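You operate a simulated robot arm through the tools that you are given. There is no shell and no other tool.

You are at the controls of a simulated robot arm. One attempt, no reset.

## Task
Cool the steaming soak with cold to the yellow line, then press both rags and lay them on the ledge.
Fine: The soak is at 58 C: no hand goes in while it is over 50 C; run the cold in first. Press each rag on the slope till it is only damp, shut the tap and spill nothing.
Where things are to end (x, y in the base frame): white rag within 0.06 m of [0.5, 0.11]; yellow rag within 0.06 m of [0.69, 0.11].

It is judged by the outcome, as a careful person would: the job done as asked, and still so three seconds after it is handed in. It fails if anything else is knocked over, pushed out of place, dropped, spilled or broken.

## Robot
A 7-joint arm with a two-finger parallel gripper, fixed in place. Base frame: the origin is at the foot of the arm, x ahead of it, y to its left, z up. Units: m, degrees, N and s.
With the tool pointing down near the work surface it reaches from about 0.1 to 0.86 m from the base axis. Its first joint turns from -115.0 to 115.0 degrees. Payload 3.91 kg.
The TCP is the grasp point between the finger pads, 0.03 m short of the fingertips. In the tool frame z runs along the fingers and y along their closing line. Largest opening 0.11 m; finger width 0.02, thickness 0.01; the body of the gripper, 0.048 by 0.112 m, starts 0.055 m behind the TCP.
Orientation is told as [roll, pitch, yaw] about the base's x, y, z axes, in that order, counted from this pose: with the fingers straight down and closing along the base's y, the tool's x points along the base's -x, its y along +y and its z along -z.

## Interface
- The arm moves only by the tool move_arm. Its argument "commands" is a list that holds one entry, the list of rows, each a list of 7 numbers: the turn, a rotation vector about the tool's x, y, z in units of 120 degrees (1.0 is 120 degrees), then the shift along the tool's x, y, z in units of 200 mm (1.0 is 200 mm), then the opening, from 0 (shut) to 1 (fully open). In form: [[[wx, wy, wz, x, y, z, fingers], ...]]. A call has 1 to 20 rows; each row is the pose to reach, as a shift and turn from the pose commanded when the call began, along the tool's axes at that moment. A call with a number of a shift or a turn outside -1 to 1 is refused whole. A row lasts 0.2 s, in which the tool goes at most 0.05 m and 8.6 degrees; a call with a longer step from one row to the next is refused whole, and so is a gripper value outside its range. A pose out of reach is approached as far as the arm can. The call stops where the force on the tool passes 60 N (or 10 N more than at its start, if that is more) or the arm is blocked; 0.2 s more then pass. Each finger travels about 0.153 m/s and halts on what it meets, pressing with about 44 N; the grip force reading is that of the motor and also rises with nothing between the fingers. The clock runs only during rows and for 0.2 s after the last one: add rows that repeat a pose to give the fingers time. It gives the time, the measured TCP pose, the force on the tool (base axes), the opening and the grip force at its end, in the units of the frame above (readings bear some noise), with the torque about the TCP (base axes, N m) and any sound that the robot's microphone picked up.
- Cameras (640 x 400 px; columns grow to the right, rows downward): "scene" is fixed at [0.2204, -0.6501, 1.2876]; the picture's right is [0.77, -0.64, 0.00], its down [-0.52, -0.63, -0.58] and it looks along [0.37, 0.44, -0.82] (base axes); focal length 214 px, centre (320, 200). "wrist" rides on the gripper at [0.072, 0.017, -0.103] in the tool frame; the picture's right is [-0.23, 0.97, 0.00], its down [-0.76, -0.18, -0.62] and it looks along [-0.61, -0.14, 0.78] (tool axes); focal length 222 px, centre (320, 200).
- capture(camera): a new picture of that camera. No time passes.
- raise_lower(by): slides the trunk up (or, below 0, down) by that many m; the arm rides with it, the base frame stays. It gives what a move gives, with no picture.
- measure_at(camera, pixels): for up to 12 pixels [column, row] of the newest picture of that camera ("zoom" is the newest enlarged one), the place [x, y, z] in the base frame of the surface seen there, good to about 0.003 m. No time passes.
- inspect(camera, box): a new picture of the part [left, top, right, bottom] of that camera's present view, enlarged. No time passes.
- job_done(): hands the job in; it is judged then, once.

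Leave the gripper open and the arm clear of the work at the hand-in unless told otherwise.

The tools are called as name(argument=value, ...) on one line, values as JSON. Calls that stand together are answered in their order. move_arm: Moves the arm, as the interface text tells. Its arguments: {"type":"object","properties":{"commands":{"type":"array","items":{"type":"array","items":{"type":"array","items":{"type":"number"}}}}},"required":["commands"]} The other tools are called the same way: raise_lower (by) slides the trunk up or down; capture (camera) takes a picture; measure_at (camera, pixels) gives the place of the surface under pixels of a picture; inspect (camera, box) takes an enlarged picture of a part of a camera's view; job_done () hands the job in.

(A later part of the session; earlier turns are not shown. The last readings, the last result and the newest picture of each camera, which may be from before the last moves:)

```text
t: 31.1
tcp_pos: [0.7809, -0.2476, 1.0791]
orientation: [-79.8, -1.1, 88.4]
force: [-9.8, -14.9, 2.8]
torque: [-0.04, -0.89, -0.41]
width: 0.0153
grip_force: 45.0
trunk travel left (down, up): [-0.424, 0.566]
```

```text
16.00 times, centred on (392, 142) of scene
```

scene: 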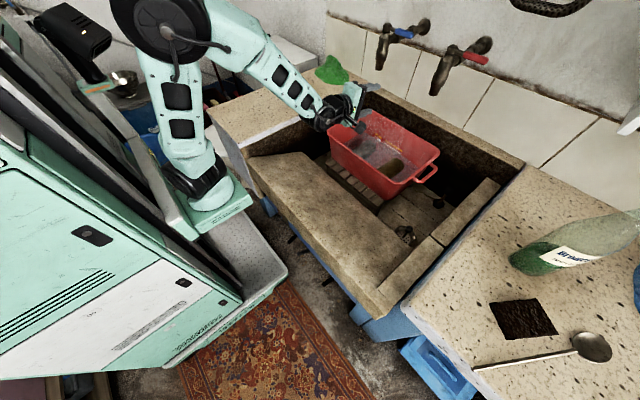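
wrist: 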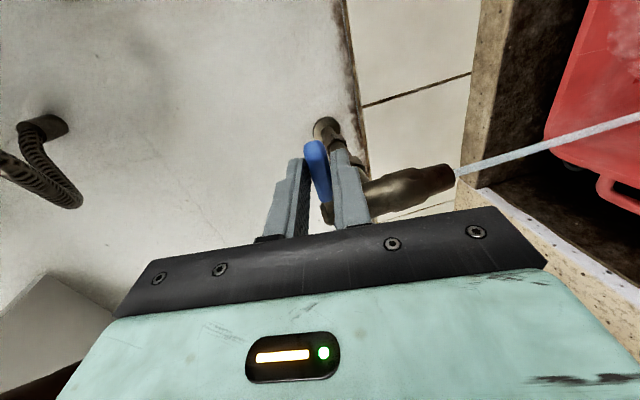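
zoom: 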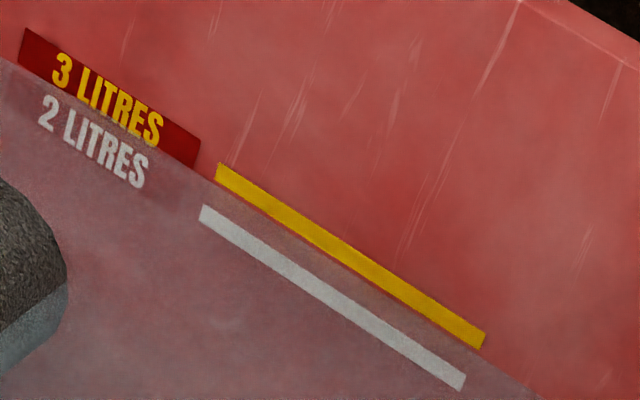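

The steam has gone. The waterline is a bit below the yellow line, rising about 5.5 zoom px/s, with roughly 20 px still to go to its middle. I hold about 1.8 s more and look again.

move_arm(commands=[[[0, 0, 0, 0, 0, 0, 0], [0, 0, 0, 0, 0, 0, 0], [0, 0, 0, 0, 0, 0, 0], [0, 0, 0, 0, 0, 0, 0], [0, 0, 0, 0, 0, 0, 0], [0, 0, 0, 0, 0, 0, 0], [0, 0, 0, 0, 0, 0, 0], [0, 0, 0, 0, 0, 0, 0]]])

inspect(camera="scene", box=[372, 130, 412, 155])

inspect(camera="scene", box=[386, 138, 402, 148])

```text
t: 32.9
tcp_pos: [0.7823, -0.2475, 1.0795]
orientation: [-79.8, -1.1, 88.3]
force: [-10.7, -12.5, 2.1]
torque: [-0.03, -0.82, -0.29]
width: 0.0154
grip_force: 44.9
trunk travel left (down, up): [-0.424, 0.566]
```

```text
16.00 times, centred on (392, 142) of scene
```

zoom: 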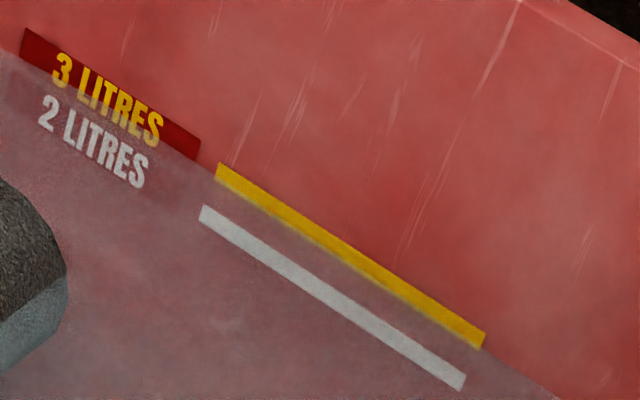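

```text
16.00 times, centred on (394, 143) of scene
```

zoom: 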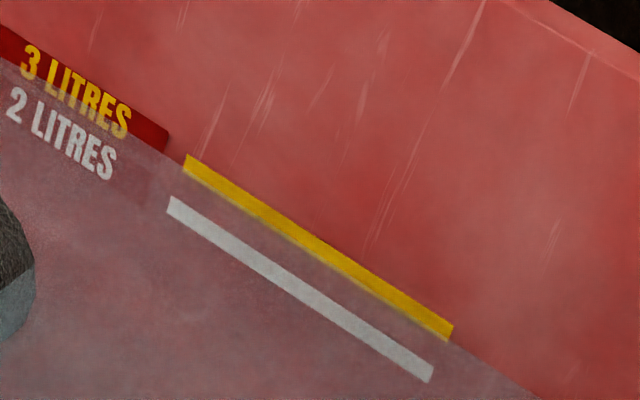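

The waterline is at the lower edge of the yellow line. Turning the lever back takes about 0.8 s with falling flow, which should bring it to the middle. I shut the tap now along the reverse arc.

move_arm(commands=[[[0, 0, 0, 0.048, -0.0125, 0.0705, 0], [0, 0, 0, 0.0875, -0.0285, 0.1595, 0], [0, 0, 0, 0.0885, -0.0427, 0.238, 0], [0, 0, 0, 0.088, -0.0455, 0.2535, 0], [0, 0, 0, 0.088, -0.0455, 0.2535, 0]]])

capture(camera="wrist")

inspect(camera="scene", box=[320, 0, 480, 160])

inspect(camera="scene", box=[372, 130, 412, 155])

```text
t: 34.1
tcp_pos: [0.8291, -0.261, 1.0793]
orientation: [-79.5, -0.9, 88.7]
force: [-46.9, 27.3, -14.4]
torque: [-0.75, -0.1, 0.94]
width: 0.0152
grip_force: 45.0
out of reach, approached as far as the arm can: row 4, 5
trunk travel left (down, up): [-0.424, 0.566]
```

```text
taken
```

wrist: 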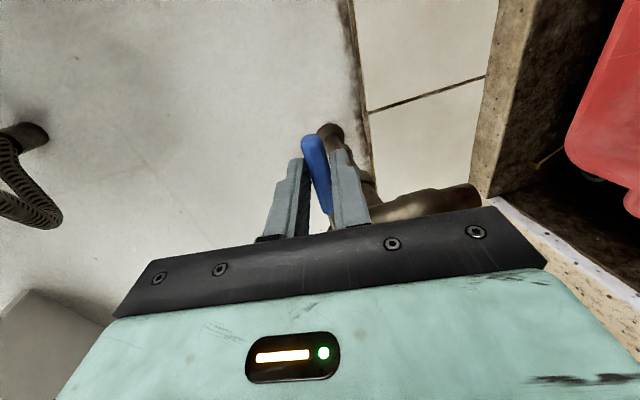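

```text
2.50 times, centred on (400, 80) of scene
```

zoom: 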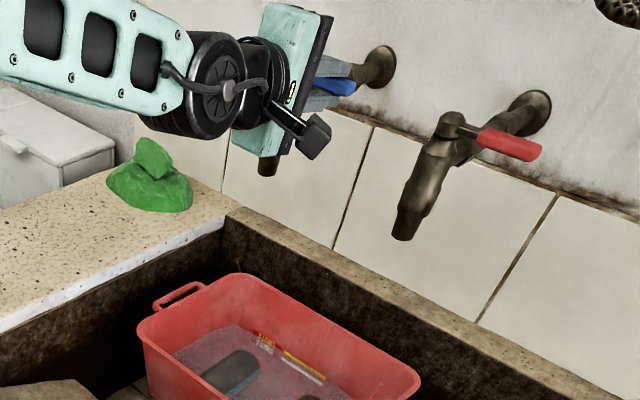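

```text
16.00 times, centred on (392, 142) of scene
```

zoom: 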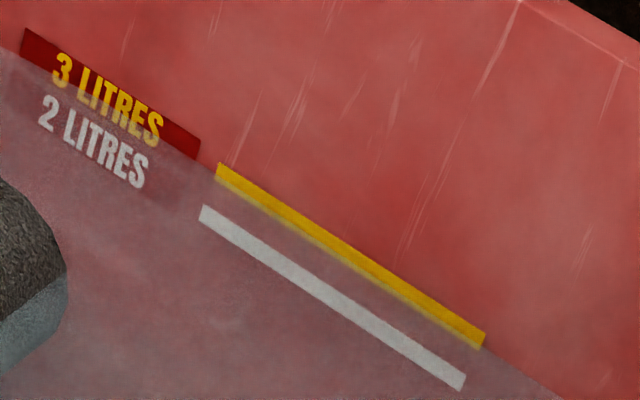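

The stream has stopped, and the reading of -47 N shows the lever hard against its shut stop. The waterline covers only the lowest part of the yellow line. I give one short, small top-up (about 1 s at part flow) to bring it to the middle, then shut again in the same call.

move_arm(commands=[[[0, 0, 0, -0.005, 0.014, -0.08, 0], [0, 0, 0, -0.0105, 0.0285, -0.158, 0], [0, 0, 0, -0.0105, 0.0285, -0.158, 0], [0, 0, 0, -0.0105, 0.0285, -0.158, 0], [0, 0, 0, -0.0105, 0.0285, -0.158, 0], [0, 0, 0, -0.0105, 0.0285, -0.158, 0], [0, 0, 0, -0.005, 0.014, -0.08, 0], [0, 0, 0, 0, 0, 0, 0], [0, 0, 0, 0, 0, 0, 0], [0, 0, 0, 0, 0, 0, 0]]])

inspect(camera="scene", box=[372, 130, 412, 155])

inspect(camera="scene", box=[320, 0, 480, 160])

capture(camera="wrist")

```text
t: 36.3
tcp_pos: [0.8271, -0.2673, 1.0799]
orientation: [-79.6, -1.1, 88.2]
force: [-48.5, 1.6, -13.5]
torque: [-0.8, -0.06, 0.93]
width: 0.0151
grip_force: 45.3
trunk travel left (down, up): [-0.424, 0.566]
```

```text
16.00 times, centred on (392, 142) of scene
```

zoom: 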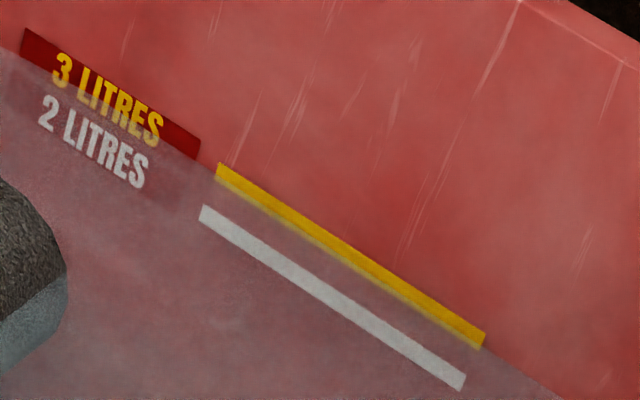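

```text
2.50 times, centred on (400, 80) of scene
```

zoom: 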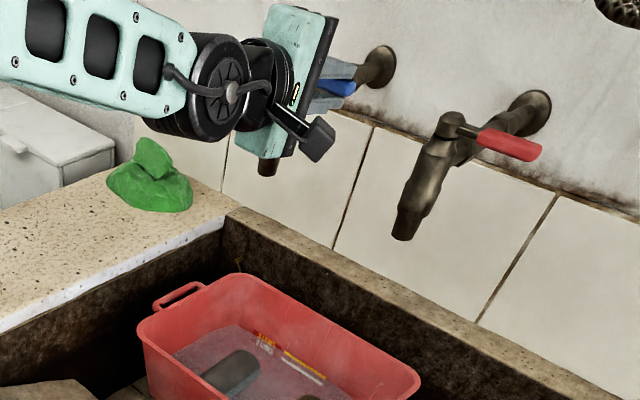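

```text
taken
```

wrist: 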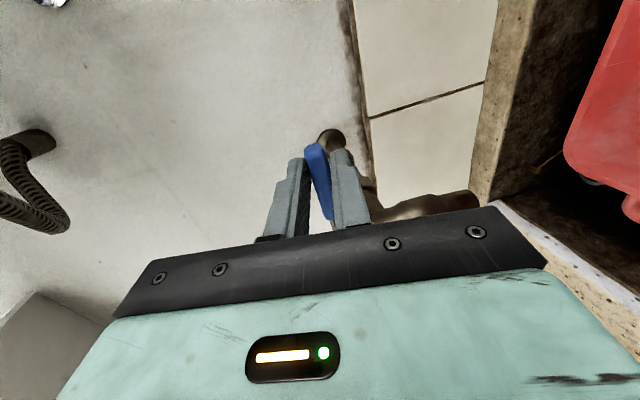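

The tap is shut again with no stream, and the lower part of the yellow line is under water. I measure the heights of the line edges and the waterline to judge the level.

inspect(camera="scene", box=[372, 130, 412, 155])

measure_at(camera="zoom", pixels=[[350, 247], [350, 255], [350, 262], [350, 268], [350, 296], [350, 305], [350, 315], [540, 382], [100, 85], [20, 35], [560, 380], [350, 220]])

```text
16.00 times, centred on (392, 142) of scene
```

zoom: 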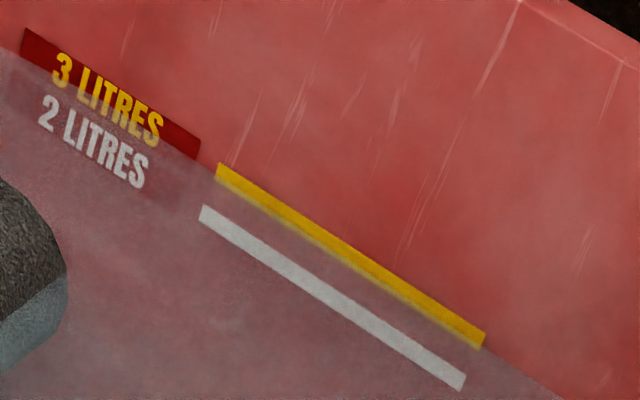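

```text
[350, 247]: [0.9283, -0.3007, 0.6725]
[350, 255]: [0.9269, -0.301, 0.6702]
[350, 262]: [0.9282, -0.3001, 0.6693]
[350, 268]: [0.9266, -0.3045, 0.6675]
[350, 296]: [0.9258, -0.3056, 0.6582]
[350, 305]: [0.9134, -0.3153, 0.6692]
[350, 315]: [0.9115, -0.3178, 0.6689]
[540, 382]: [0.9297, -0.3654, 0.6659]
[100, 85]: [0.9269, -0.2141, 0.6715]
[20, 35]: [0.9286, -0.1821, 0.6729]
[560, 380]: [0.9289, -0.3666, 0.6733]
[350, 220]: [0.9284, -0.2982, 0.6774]
```

Some pixels return the water surface itself at z ≈0.669. I measure more points on the water and along the yellow line to average out the noise.

measure_at(camera="zoom", pixels=[[200, 300], [250, 350], [150, 250], [100, 300], [300, 380], [120, 200], [400, 385], [180, 340], [220, 260], [80, 180], [350, 360], [260, 300]])

measure_at(camera="zoom", pixels=[[240, 183], [260, 195], [280, 207], [300, 220], [320, 233], [340, 245], [360, 258], [380, 270], [400, 284], [420, 297], [440, 310], [460, 323]])

```text
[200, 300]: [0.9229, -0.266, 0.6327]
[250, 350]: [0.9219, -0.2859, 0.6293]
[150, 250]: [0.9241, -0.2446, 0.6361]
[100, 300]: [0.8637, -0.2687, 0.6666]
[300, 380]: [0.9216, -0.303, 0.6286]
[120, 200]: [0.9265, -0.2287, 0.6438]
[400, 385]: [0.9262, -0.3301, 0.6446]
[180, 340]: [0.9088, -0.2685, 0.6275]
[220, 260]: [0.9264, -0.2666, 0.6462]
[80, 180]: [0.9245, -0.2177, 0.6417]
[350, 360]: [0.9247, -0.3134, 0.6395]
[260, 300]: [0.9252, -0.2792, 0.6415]
```

```text
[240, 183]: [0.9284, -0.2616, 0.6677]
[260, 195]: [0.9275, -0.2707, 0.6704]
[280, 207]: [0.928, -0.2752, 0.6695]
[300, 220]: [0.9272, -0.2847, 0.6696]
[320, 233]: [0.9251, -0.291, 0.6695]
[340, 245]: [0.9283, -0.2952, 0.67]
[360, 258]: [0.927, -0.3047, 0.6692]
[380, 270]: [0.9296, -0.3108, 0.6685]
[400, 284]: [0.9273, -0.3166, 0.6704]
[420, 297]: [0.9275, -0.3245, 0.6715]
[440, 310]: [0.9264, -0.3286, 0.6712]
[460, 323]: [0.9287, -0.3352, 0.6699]
```

The yellow line's middle is at z 0.670 and the water meets the wall at about 0.6685, so it is very close. One more short pulse will centre it: open to about 55° for half a second, then shut hard.

move_arm(commands=[[[0, 0, 0, -0.0125, 0.014, -0.079, 0], [0, 0, 0, -0.0405, 0.0265, -0.148, 0], [0, 0, 0, -0.0915, 0.04, -0.224, 0], [0, 0, 0, -0.0915, 0.04, -0.224, 0], [0, 0, 0, -0.0915, 0.04, -0.224, 0], [0, 0, 0, -0.0405, 0.0265, -0.148, 0], [0, 0, 0, -0.0125, 0.014, -0.079, 0], [0, 0, 0, 0, 0, 0, 0], [0, 0, 0, 0, 0, 0, 0], [0, 0, 0, 0, 0, 0, 0]]])

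inspect(camera="scene", box=[372, 130, 412, 155])

inspect(camera="scene", box=[320, 0, 480, 160])

capture(camera="wrist")

```text
t: 38.5
tcp_pos: [0.8296, -0.2611, 1.0791]
orientation: [-79.6, -0.8, 88.8]
force: [-44.7, 28.9, -13.3]
torque: [-0.79, -0.19, 0.67]
width: 0.0157
grip_force: 45.4
trunk travel left (down, up): [-0.424, 0.566]
```

```text
16.00 times, centred on (392, 142) of scene
```

zoom: 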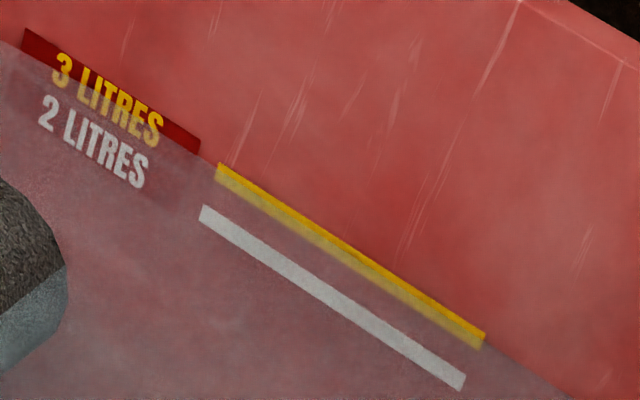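

```text
2.50 times, centred on (400, 80) of scene
```

zoom: 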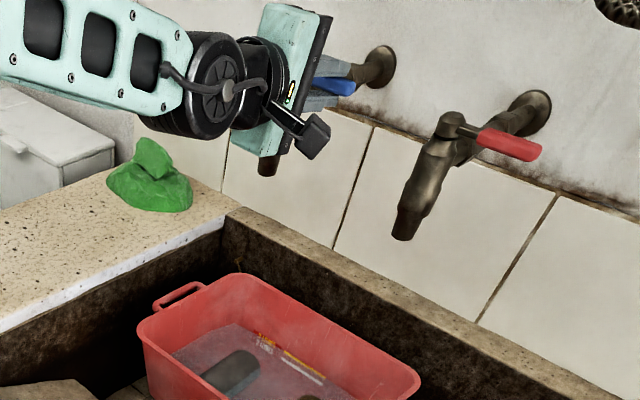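

```text
taken
```

wrist: 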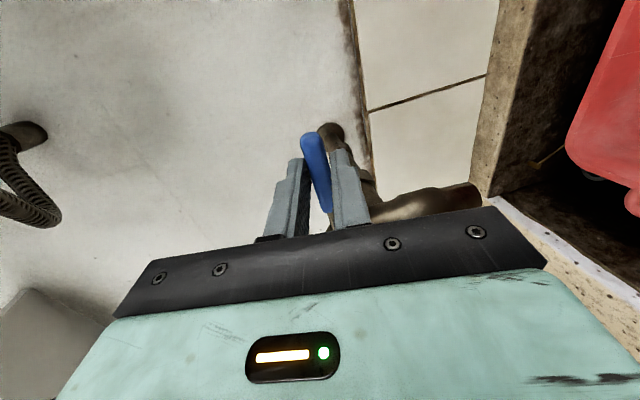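

The water now stands at the middle of the yellow line, the tap is shut and no stream shows. I open the fingers and draw straight back 0.12 m.

move_arm(commands=[[[0, 0, 0, 0, 0, 0, 0.3], [0, 0, 0, 0, 0, 0, 0.6], [0, 0, 0, 0, 0.018, -0.1, 0.6], [0, 0, 0, 0, 0.053, -0.3, 0.6], [0, 0, 0, 0, 0.088, -0.5, 0.6], [0, 0, 0, 0, 0.106, -0.6, 0.6]]])

capture(camera="wrist")

inspect(camera="scene", box=[320, 0, 480, 160])

```text
t: 39.9
tcp_pos: [0.7082, -0.2597, 1.0791]
orientation: [-79.7, -1.0, 88.6]
force: [0.2, 0.1, -1.0]
torque: [-0.01, -0.03, -0.01]
width: 0.0662
grip_force: 0.0
trunk travel left (down, up): [-0.424, 0.566]
```

```text
taken
```

wrist: 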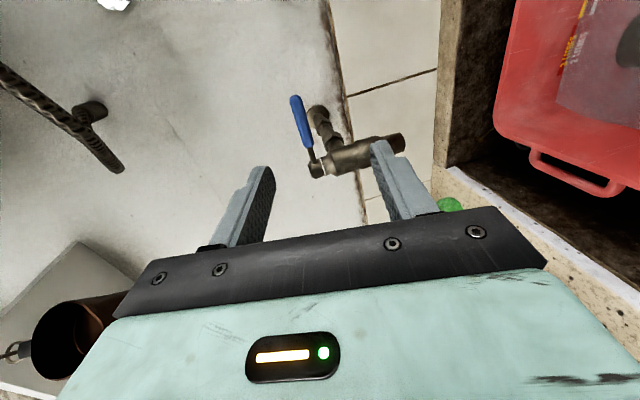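

```text
2.50 times, centred on (400, 80) of scene
```

zoom: 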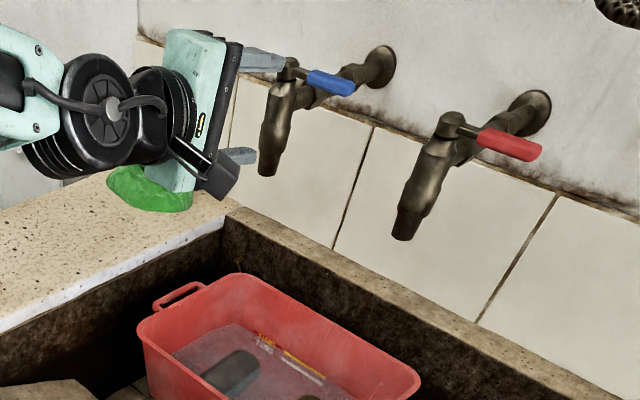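

The blue lever is back parallel to the red one, and nothing runs. Before reaching into the tub I check where the arm's own links are relative to the ledge, to choose a trunk height.

capture(camera="scene")

measure_at(camera="scene", pixels=[[215, 195], [225, 205], [190, 170], [180, 120], [160, 30], [230, 40], [280, 70], [320, 60], [240, 230], [180, 200], [150, 130], [100, 200]])

```text
taken
```

scene: 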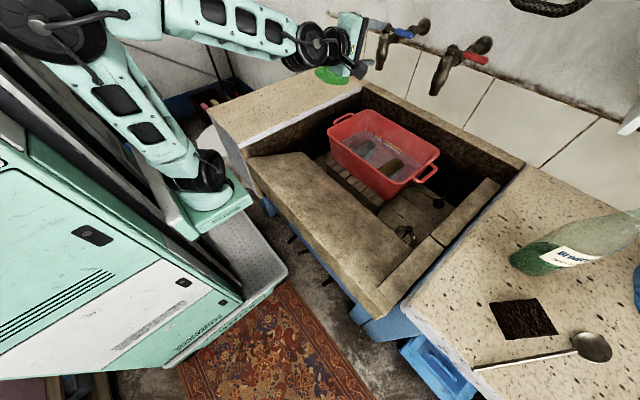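

```text
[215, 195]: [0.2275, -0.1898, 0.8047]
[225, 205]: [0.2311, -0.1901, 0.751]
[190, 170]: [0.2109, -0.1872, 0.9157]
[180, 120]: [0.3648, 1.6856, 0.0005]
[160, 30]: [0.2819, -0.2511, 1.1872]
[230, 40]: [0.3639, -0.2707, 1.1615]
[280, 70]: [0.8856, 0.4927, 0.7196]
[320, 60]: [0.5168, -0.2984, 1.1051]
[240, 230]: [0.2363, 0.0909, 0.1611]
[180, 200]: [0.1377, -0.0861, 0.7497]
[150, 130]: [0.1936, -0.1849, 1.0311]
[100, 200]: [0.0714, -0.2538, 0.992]
```

The arm's shoulder is near z 0.92 with the elbow up, which suits the tub height. I draw back over the slope and turn the tool to point straight down.

move_arm(commands=[[[-0.0667, 0, 0, 0, 0.036, -0.0595, 0.8], [-0.1333, 0, 0, 0, 0.072, -0.119, 0.8], [-0.2, 0, 0, 0, 0.108, -0.1785, 0.8], [-0.2667, 0, 0, 0, 0.144, -0.238, 0.8], [-0.3333, 0, 0, 0, 0.18, -0.2975, 0.8], [-0.4, 0, 0, 0, 0.216, -0.357, 0.8], [-0.4667, 0, 0, 0, 0.252, -0.4165, 0.8], [-0.5333, 0, 0, 0, 0.288, -0.476, 0.8], [-0.6, 0, 0, 0, 0.324, -0.5355, 0.8], [-0.6667, 0, 0, 0, 0.36, -0.595, 0.8]]])

capture(camera="scene")

capture(camera="wrist")

```text
t: 42.1
tcp_pos: [0.5609, -0.2447, 1.0285]
orientation: [0.2, -1.2, 88.6]
force: [-0.3, -3.6, -0.3]
torque: [0.26, -0.1, 0.04]
width: 0.0882
grip_force: 0.2
out of reach, approached as far as the arm can: row 1, 2, 3, 10
trunk travel left (down, up): [-0.424, 0.566]
```

```text
taken
```

scene: 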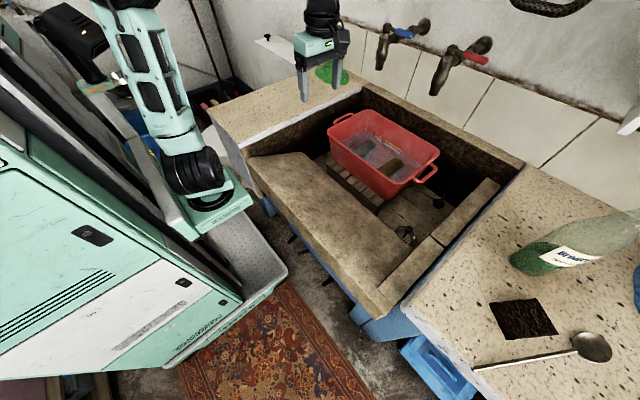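

```text
taken
```

wrist: 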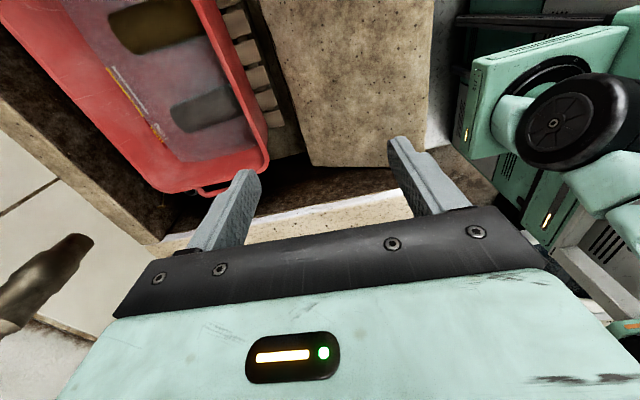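

The tool points down over the slope. I try turning it to yaw 180 so the camera sits on the far side, clear of the tub's near rim when the hand goes in.

move_arm(commands=[[[0, 0, -0.0635, 0, 0, 0, 0.8], [0, 0, -0.127, 0, 0, 0, 0.8], [0, 0, -0.1905, 0, 0, 0, 0.8], [0, 0, -0.254, 0, 0, 0, 0.8], [0, 0, -0.3175, 0, 0, 0, 0.8], [0, 0, -0.381, 0, 0, 0, 0.8], [0, 0, -0.4445, 0, 0, 0, 0.8], [0, 0, -0.508, 0, 0, 0, 0.8], [0, 0, -0.5715, 0, 0, 0, 0.8], [0, 0, -0.635, 0, 0, 0, 0.8], [0, 0, -0.6985, 0, 0, 0, 0.8], [0, 0, -0.762, 0, 0, 0, 0.8]]])

capture(camera="wrist")

```text
t: 44.7
tcp_pos: [0.5613, -0.2439, 1.0295]
orientation: [-0.9, -0.2, -179.9]
force: [-0.8, -0.3, 0.5]
torque: [-0.01, -0.03, -0.01]
width: 0.0879
grip_force: 0.0
trunk travel left (down, up): [-0.424, 0.566]
```

```text
taken
```

wrist: 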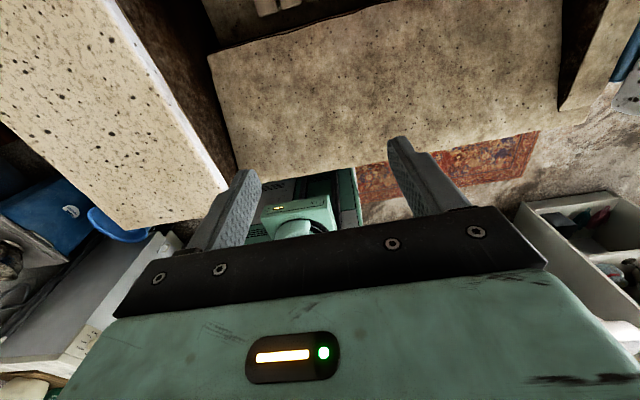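

Yaw 180 is reached. Next I measure the rags precisely in the now steam-free view.

inspect(camera="scene", box=[340, 115, 420, 165])

measure_at(camera="zoom", pixels=[[230, 210], [180, 240], [130, 260], [90, 270], [280, 270], [230, 300], [270, 220], [450, 350], [400, 375], [360, 390], [460, 330], [490, 380]])

```text
8.00 times, centred on (380, 140) of scene
```

zoom: 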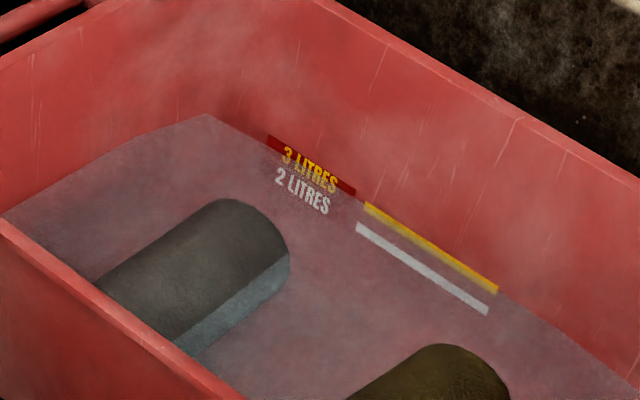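

```text
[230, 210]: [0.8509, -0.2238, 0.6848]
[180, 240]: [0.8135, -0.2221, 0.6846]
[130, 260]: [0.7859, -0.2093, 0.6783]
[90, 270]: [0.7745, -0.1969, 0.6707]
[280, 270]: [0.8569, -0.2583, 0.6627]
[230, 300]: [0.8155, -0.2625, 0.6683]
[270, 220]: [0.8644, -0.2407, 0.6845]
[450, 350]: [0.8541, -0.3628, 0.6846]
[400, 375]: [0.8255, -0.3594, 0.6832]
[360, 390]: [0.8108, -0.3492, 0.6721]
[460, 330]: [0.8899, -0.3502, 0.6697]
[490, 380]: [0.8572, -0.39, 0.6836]
```

The white rag lies along x centred near (0.80,-0.235), radius about 0.03, and the yellow one near (0.80,-0.378). I'll enter with the tool tilted 25° forward to stay clear of the spout. First I move to above the tub's front, still high.

move_arm(commands=[[[0, 0.0347, 0, 0.116, -0.005, 0.108, 0.85], [0, 0.0694, 0, 0.232, -0.01, 0.217, 0.85], [0, 0.1042, 0, 0.348, -0.015, 0.325, 0.85], [0, 0.1389, 0, 0.463, -0.02, 0.433, 0.85], [0, 0.1736, 0, 0.579, -0.025, 0.542, 0.85], [0, 0.2083, 0, 0.695, -0.03, 0.65, 0.85]]])

capture(camera="scene")

capture(camera="wrist")

```text
t: 46.3
tcp_pos: [0.6246, -0.4075, 0.9018]
orientation: [-5.6, 26.2, 156.5]
force: [-0.1, 0.1, 0.3]
torque: [-0.01, 0.0, -0.03]
width: 0.0935
grip_force: 0.0
out of reach, approached as far as the arm can: row 2, 3, 4, 5
trunk travel left (down, up): [-0.424, 0.566]
stopped in row 6: the arm was blocked; the commanded pose is now the measured one
```

```text
taken
```

scene: 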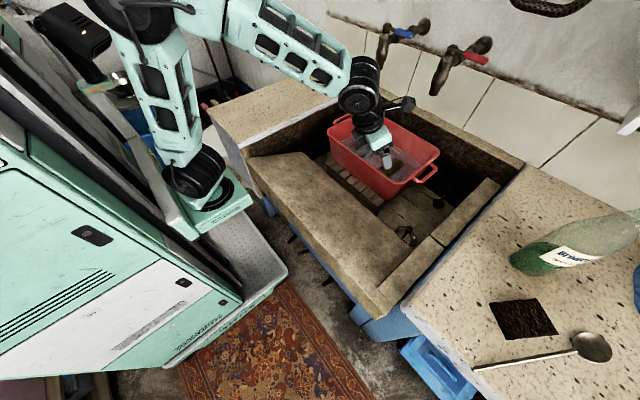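

```text
taken
```

wrist: 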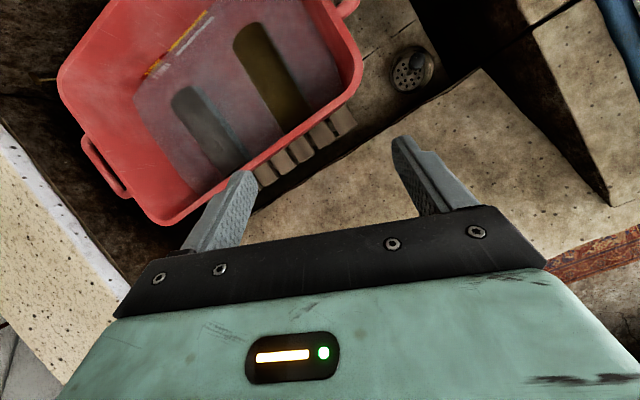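

The arm ran into a joint limit with yaw 180 plus tilt and ended at (0.625,-0.408,0.902), yaw 156, touching nothing. I'll use yaw 0 instead. First I measure the size of the wrist from the scene picture to plan clearances.

inspect(camera="scene", box=[320, 40, 440, 180])

measure_at(camera="scene", pixels=[[365, 70], [358, 100], [365, 125], [372, 120], [386, 155], [407, 102], [395, 104], [345, 95], [375, 85], [378, 138], [350, 110], [372, 62]])

```text
2.86 times, centred on (380, 110) of scene
```

zoom: 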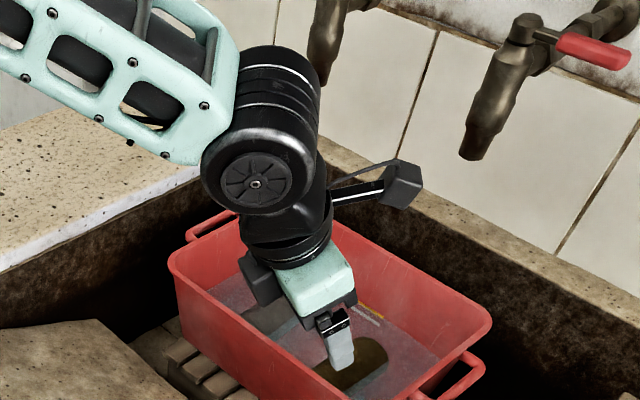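

```text
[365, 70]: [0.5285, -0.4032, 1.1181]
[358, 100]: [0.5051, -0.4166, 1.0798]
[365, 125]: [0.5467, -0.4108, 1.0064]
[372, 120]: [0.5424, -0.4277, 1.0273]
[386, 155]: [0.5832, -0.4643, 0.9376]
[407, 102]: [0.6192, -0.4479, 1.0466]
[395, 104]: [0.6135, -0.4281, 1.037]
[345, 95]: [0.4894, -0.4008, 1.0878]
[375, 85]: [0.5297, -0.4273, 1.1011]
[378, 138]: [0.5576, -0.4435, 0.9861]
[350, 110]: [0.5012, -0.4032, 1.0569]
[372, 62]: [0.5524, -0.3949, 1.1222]
```

The wrist barrel is about 0.2 m behind the TCP with a radius of about 0.045, so it fits below the spout mouth when the hand is low. I bring the tool upright again, pulling slightly up and back from the limit.

move_arm(commands=[[[-0.012, -0.0545, 0, 0, 0, -0.1, 0.85], [-0.0235, -0.109, 0, 0, 0, -0.2, 0.85], [-0.035, -0.1635, 0, 0, 0, -0.3, 0.85], [-0.047, -0.218, 0, 0, 0, -0.4, 0.85]]])

```text
t: 47.3
tcp_pos: [0.5899, -0.4004, 0.9735]
orientation: [0.4, 0.1, 157.7]
force: [-0.7, 0.0, -0.1]
torque: [0.04, -0.02, -0.01]
width: 0.0935
grip_force: 0.1
trunk travel left (down, up): [-0.424, 0.566]
```

The tool is upright. I turn it back from yaw 158 toward yaw 0 in two calls, at the same place.

move_arm(commands=[[[0, 0, 0.066, 0, 0, 0, 0.85], [0, 0, 0.132, 0, 0, 0, 0.85], [0, 0, 0.198, 0, 0, 0, 0.85], [0, 0, 0.264, 0, 0, 0, 0.85], [0, 0, 0.33, 0, 0, 0, 0.85], [0, 0, 0.396, 0, 0, 0, 0.85], [0, 0, 0.462, 0, 0, 0, 0.85], [0, 0, 0.528, 0, 0, 0, 0.85], [0, 0, 0.594, 0, 0, 0, 0.85], [0, 0, 0.66, 0, 0, 0, 0.85]]])

move_arm(commands=[[[0, 0, 0.0655, 0, 0, 0, 0.85], [0, 0, 0.131, 0, 0, 0, 0.85], [0, 0, 0.1965, 0, 0, 0, 0.85], [0, 0, 0.262, 0, 0, 0, 0.85], [0, 0, 0.3275, 0, 0, 0, 0.85], [0, 0, 0.393, 0, 0, 0, 0.85], [0, 0, 0.4585, 0, 0, 0, 0.85], [0, 0, 0.524, 0, 0, 0, 0.85], [0, 0, 0.5895, 0, 0, 0, 0.85], [0, 0, 0.655, 0, 0, 0, 0.85]]])

capture(camera="wrist")

capture(camera="scene")

```text
t: 49.5
tcp_pos: [0.5894, -0.4005, 0.9725]
orientation: [0.0, 0.5, 78.3]
force: [-0.3, -0.1, -0.4]
torque: [0.02, 0.02, 0.04]
width: 0.0934
grip_force: 0.1
trunk travel left (down, up): [-0.424, 0.566]
```

```text
t: 51.7
tcp_pos: [0.5882, -0.4002, 0.973]
orientation: [-0.4, 0.1, -0.3]
force: [0.6, 0.2, -0.6]
torque: [0.02, 0.0, 0.02]
width: 0.0935
grip_force: 0.0
trunk travel left (down, up): [-0.424, 0.566]
```

```text
taken
```

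wrist: 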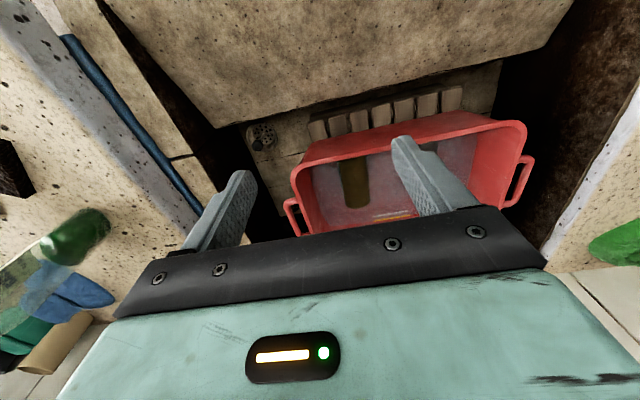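

```text
taken
```

scene: 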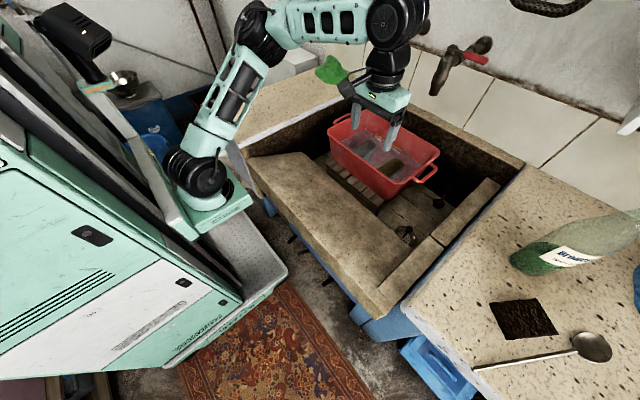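

Yaw 0, tool down at (0.588,-0.400,0.973). I move over the tub's near part, in line with the white rag (y -0.236), at z 0.85.

move_arm(commands=[[[0, 0, 0, -0.093, 0.137, 0.1, 0.9], [0, 0, 0, -0.187, 0.273, 0.2, 0.9], [0, 0, 0, -0.28, 0.41, 0.3, 0.9], [0, 0, 0, -0.373, 0.547, 0.4, 0.9], [0, 0, 0, -0.467, 0.683, 0.5, 0.9], [0, 0, 0, -0.56, 0.82, 0.6, 0.9]]])

capture(camera="wrist")

measure_at(camera="wrist", pixels=[[320, 100], [320, 130], [320, 160], [300, 130], [340, 130], [280, 130], [360, 130], [320, 60], [320, 190], [250, 80], [230, 80], [210, 80]])

```text
t: 53.1
tcp_pos: [0.7015, -0.2373, 0.8514]
orientation: [-0.4, 0.1, -0.2]
force: [0.1, -0.3, -0.2]
torque: [0.02, 0.0, -0.01]
width: 0.0991
grip_force: 0.1
trunk travel left (down, up): [-0.424, 0.566]
```

```text
taken
```

wrist: 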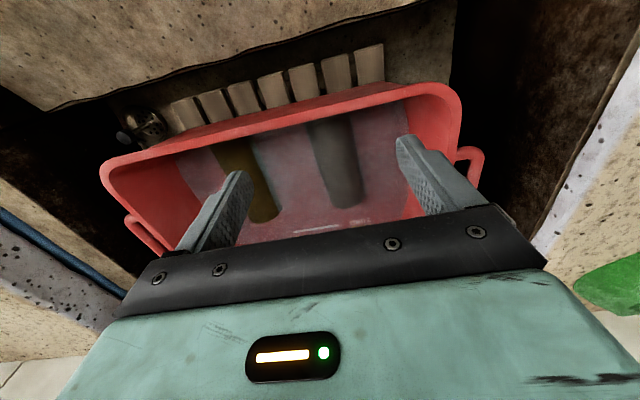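

```text
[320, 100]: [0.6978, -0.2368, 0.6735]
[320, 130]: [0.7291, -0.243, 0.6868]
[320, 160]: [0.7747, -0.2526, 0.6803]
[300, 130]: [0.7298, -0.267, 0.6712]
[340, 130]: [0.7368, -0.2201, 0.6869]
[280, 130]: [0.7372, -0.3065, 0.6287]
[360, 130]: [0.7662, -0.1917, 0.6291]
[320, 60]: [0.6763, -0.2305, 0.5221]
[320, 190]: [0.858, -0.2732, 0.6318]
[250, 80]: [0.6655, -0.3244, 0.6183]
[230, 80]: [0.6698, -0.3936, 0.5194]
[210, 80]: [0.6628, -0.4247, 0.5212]
```

The white rag runs from x 0.72 to about 0.865 at y -0.235. I move to x 0.765, descend inside the tub, then slide forward to about (0.79,-0.235,0.675), keeping the wrist below the spout.

move_arm(commands=[[[0, 0, 0, -0.16, 0.005, 0.12, 0.9], [0, 0, 0, -0.3175, 0.01, 0.25, 0.9], [0, 0, 0, -0.3175, 0.01, 0.4, 0.9], [0, 0, 0, -0.3175, 0.01, 0.55, 0.9], [0, 0, 0, -0.3175, 0.01, 0.7, 0.9], [0, 0, 0, -0.38, 0.01, 0.8, 0.9], [0, 0, 0, -0.44, 0.01, 0.88, 0.9]]])

capture(camera="wrist")

inspect(camera="scene", box=[300, 0, 480, 180])

```text
t: 54.7
tcp_pos: [0.7891, -0.2366, 0.675]
orientation: [-0.5, 0.1, -0.1]
force: [0.6, 0.2, 0.2]
torque: [0.0, 0.02, -0.01]
width: 0.0988
grip_force: 0.2
trunk travel left (down, up): [-0.424, 0.566]
```

```text
taken
```

wrist: 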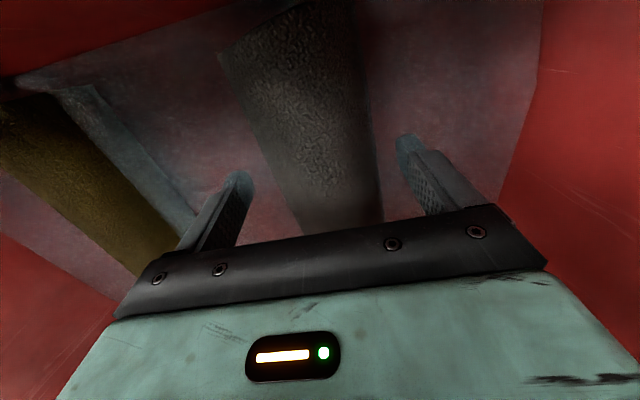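

```text
2.22 times, centred on (390, 90) of scene
```

zoom: 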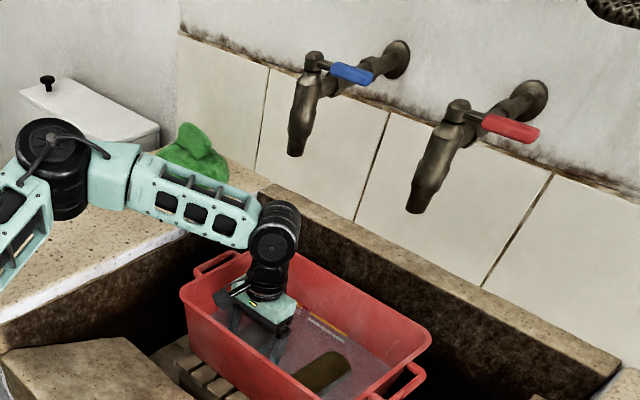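

The rag sits centred between the fingers and the forces are near zero. I close the fingers gently on it.

move_arm(commands=[[[0, 0, 0, 0, 0, 0, 0.7], [0, 0, 0, 0, 0, 0, 0.55], [0, 0, 0, 0, 0, 0, 0.45], [0, 0, 0, 0, 0, 0, 0.35], [0, 0, 0, 0, 0, 0, 0.3]]])

capture(camera="wrist")

```text
t: 55.9
tcp_pos: [0.7867, -0.2366, 0.6735]
orientation: [-0.4, 0.1, -0.2]
force: [0.0, -0.2, 0.0]
torque: [0.0, 0.01, 0.0]
width: 0.0593
grip_force: 44.4
trunk travel left (down, up): [-0.424, 0.566]
```

```text
taken
```

wrist: 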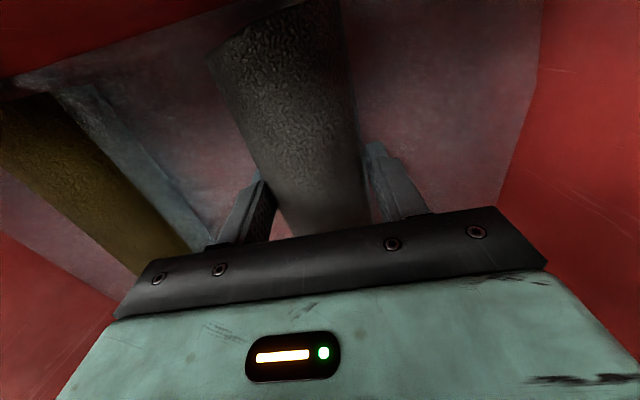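

The rag is gripped at width 0.059 with 44 N. I lift it slowly, easing back slightly to clear the spout, up to z about 0.83 over the tub, and let it drain there.

move_arm(commands=[[[0, 0, 0, 0, 0, -0.05, 0.2], [0, 0, 0, 0, 0, -0.125, 0.2], [0, 0, 0, 0.03, 0, -0.2, 0.2], [0, 0, 0, 0.06, 0, -0.3, 0.2], [0, 0, 0, 0.08, 0, -0.425, 0.2], [0, 0, 0, 0.085, 0, -0.55, 0.2], [0, 0, 0, 0.085, 0, -0.675, 0.2], [0, 0, 0, 0.085, 0, -0.8, 0.2], [0, 0, 0, 0.085, 0, -0.8, 0.2], [0, 0, 0, 0.085, 0, -0.8, 0.2], [0, 0, 0, 0.085, 0, -0.8, 0.2], [0, 0, 0, 0.085, 0, -0.8, 0.2]]])

capture(camera="wrist")

inspect(camera="scene", box=[300, 0, 480, 180])

```text
t: 58.5
tcp_pos: [0.7721, -0.2362, 0.8347]
orientation: [-0.3, 0.1, -0.2]
force: [-0.2, 0.9, -0.2]
torque: [-0.02, 0.05, -0.01]
width: 0.0585
grip_force: 44.4
trunk travel left (down, up): [-0.424, 0.566]
```

```text
taken
```

wrist: 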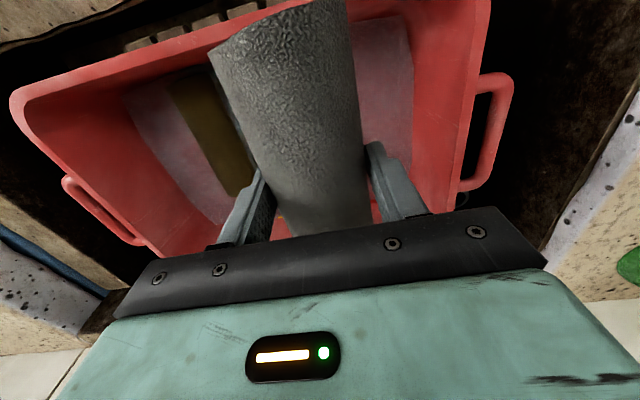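

```text
2.22 times, centred on (390, 90) of scene
```

zoom: 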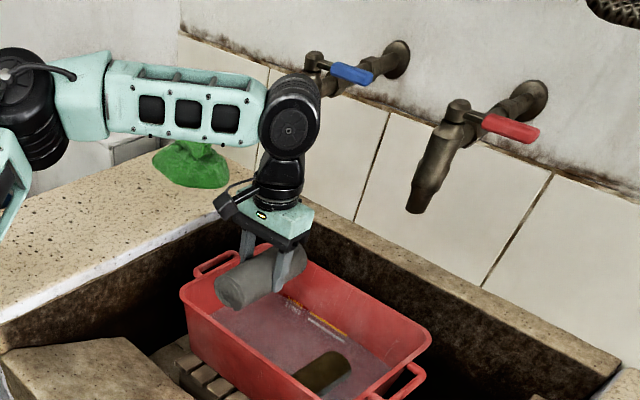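

The white rag is held level above the tub. I carry it back out over the front rim to x 0.59, all over the sink.

move_arm(commands=[[[0, 0, 0, 0.15, 0, -0.03, 0.2], [0, 0, 0, 0.33, 0, -0.05, 0.2], [0, 0, 0, 0.52, 0, -0.05, 0.2], [0, 0, 0, 0.71, 0, -0.05, 0.2], [0, 0, 0, 0.9, 0, -0.05, 0.2]]])

move_arm(commands=[[[0, 0.05, 0, 0.0725, 0, 0.11, 0.2], [0, 0.1, 0, 0.145, 0, 0.22, 0.2], [0, 0.15, 0, 0.2175, 0, 0.33, 0.2], [0, 0.2, 0, 0.29, 0, 0.445, 0.2]]])

capture(camera="wrist")

capture(camera="scene")

```text
t: 59.7
tcp_pos: [0.5899, -0.2363, 0.8446]
orientation: [-0.4, 0.1, -0.1]
force: [-0.1, 0.0, -1.6]
torque: [-0.02, 0.01, 0.02]
width: 0.0584
grip_force: 44.1
trunk travel left (down, up): [-0.424, 0.566]
```

```text
t: 60.7
tcp_pos: [0.5331, -0.236, 0.7563]
orientation: [-0.6, 24.3, -0.3]
force: [-0.4, -0.2, -0.8]
torque: [0.0, -0.03, 0.01]
width: 0.0584
grip_force: 43.7
trunk travel left (down, up): [-0.424, 0.566]
```

```text
taken
```

wrist: 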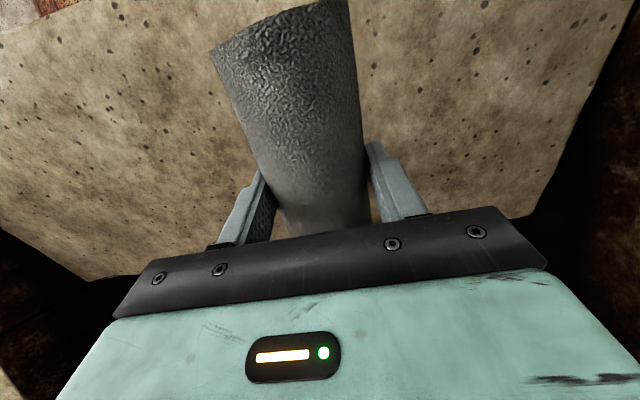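

```text
taken
```

scene: 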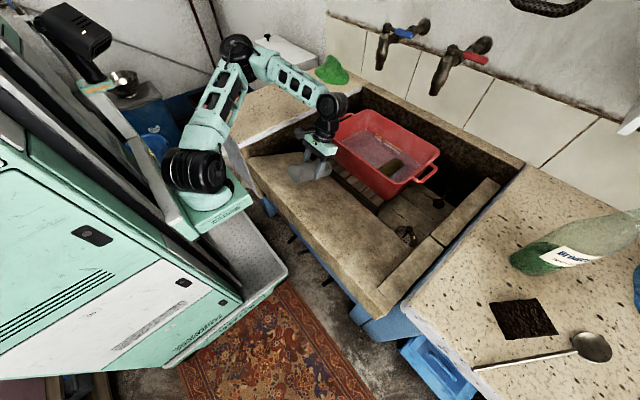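

The rag is now parallel to the slope, about 0.04 m above it. I lower along the slope normal toward contact.

move_arm(commands=[[[0, 0, 0, 0, 0, 0.06, 0.2], [0, 0, 0, 0, 0, 0.12, 0.2], [0, 0, 0, 0, 0, 0.17, 0.2], [0, 0, 0, 0, 0, 0.19, 0.2]]])

inspect(camera="scene", box=[260, 100, 380, 220])

```text
t: 61.7
tcp_pos: [0.5182, -0.2363, 0.723]
orientation: [-0.4, 24.2, -0.3]
force: [2.3, 2.3, 2.3]
torque: [0.0, 0.29, -0.17]
width: 0.0584
grip_force: 43.9
trunk travel left (down, up): [-0.424, 0.566]
```

```text
3.33 times, centred on (320, 160) of scene
```

zoom: 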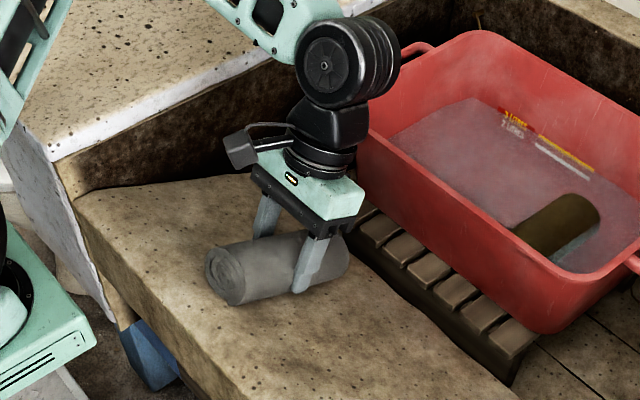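

First contact shows a small force. I press in small steps of 2 mm and hold.

move_arm(commands=[[[0, 0, 0, 0, 0, 0.01, 0.2], [0, 0, 0, 0, 0, 0.02, 0.2], [0, 0, 0, 0, 0, 0.03, 0.2], [0, 0, 0, 0, 0, 0.03, 0.2], [0, 0, 0, 0, 0, 0.03, 0.2], [0, 0, 0, 0, 0, 0.03, 0.2]]])

inspect(camera="scene", box=[260, 100, 380, 220])

capture(camera="wrist")

```text
t: 63.1
tcp_pos: [0.5149, -0.236, 0.7181]
orientation: [-0.7, 23.9, -0.3]
force: [25.8, 5.2, 47.6]
torque: [0.14, -0.09, -0.19]
width: 0.0584
grip_force: 44.4
trunk travel left (down, up): [-0.424, 0.566]
```

```text
3.33 times, centred on (320, 160) of scene
```

zoom: 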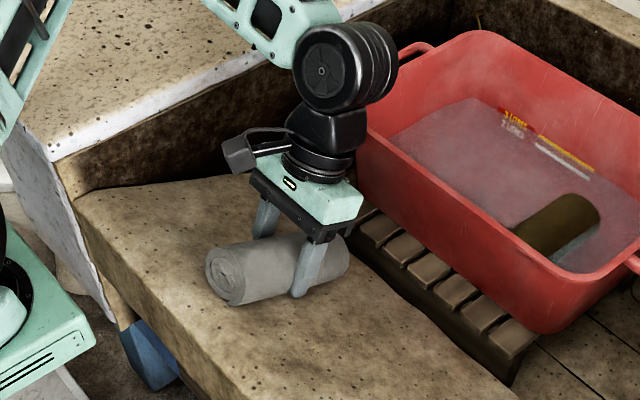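

```text
taken
```

wrist: 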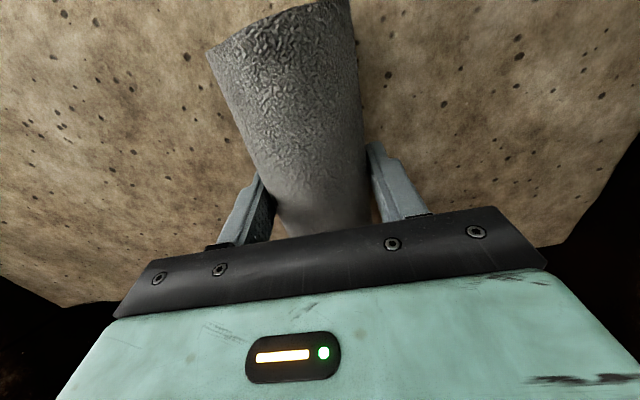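

The rag visibly lightens while pressed with about 54 N. I hold the press for 4 s.

move_arm(commands=[[[0, 0, 0, 0, 0, 0, 0.2], [0, 0, 0, 0, 0, 0, 0.2], [0, 0, 0, 0, 0, 0, 0.2], [0, 0, 0, 0, 0, 0, 0.2], [0, 0, 0, 0, 0, 0, 0.2], [0, 0, 0, 0, 0, 0, 0.2], [0, 0, 0, 0, 0, 0, 0.2], [0, 0, 0, 0, 0, 0, 0.2], [0, 0, 0, 0, 0, 0, 0.2], [0, 0, 0, 0, 0, 0, 0.2], [0, 0, 0, 0, 0, 0, 0.2], [0, 0, 0, 0, 0, 0, 0.2], [0, 0, 0, 0, 0, 0, 0.2], [0, 0, 0, 0, 0, 0, 0.2], [0, 0, 0, 0, 0, 0, 0.2], [0, 0, 0, 0, 0, 0, 0.2], [0, 0, 0, 0, 0, 0, 0.2], [0, 0, 0, 0, 0, 0, 0.2], [0, 0, 0, 0, 0, 0, 0.2], [0, 0, 0, 0, 0, 0, 0.2]]])

inspect(camera="scene", box=[260, 100, 380, 220])

capture(camera="wrist")

```text
t: 67.3
tcp_pos: [0.5153, -0.2358, 0.717]
orientation: [-0.5, 24.0, -0.3]
force: [12.2, -1.2, 30.8]
torque: [0.02, 0.02, 0.04]
width: 0.0589
grip_force: 43.5
trunk travel left (down, up): [-0.424, 0.566]
```

```text
3.33 times, centred on (320, 160) of scene
```

zoom: 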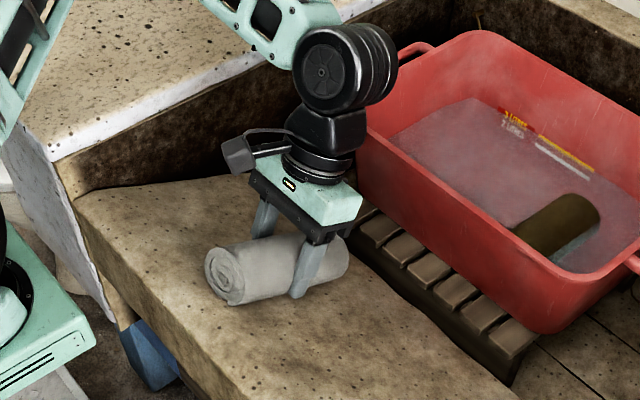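

```text
taken
```

wrist: 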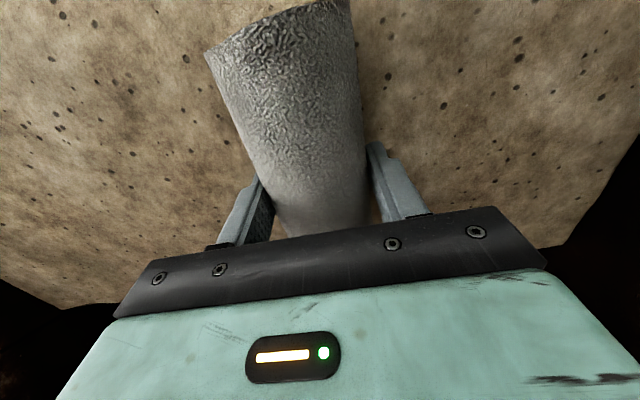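

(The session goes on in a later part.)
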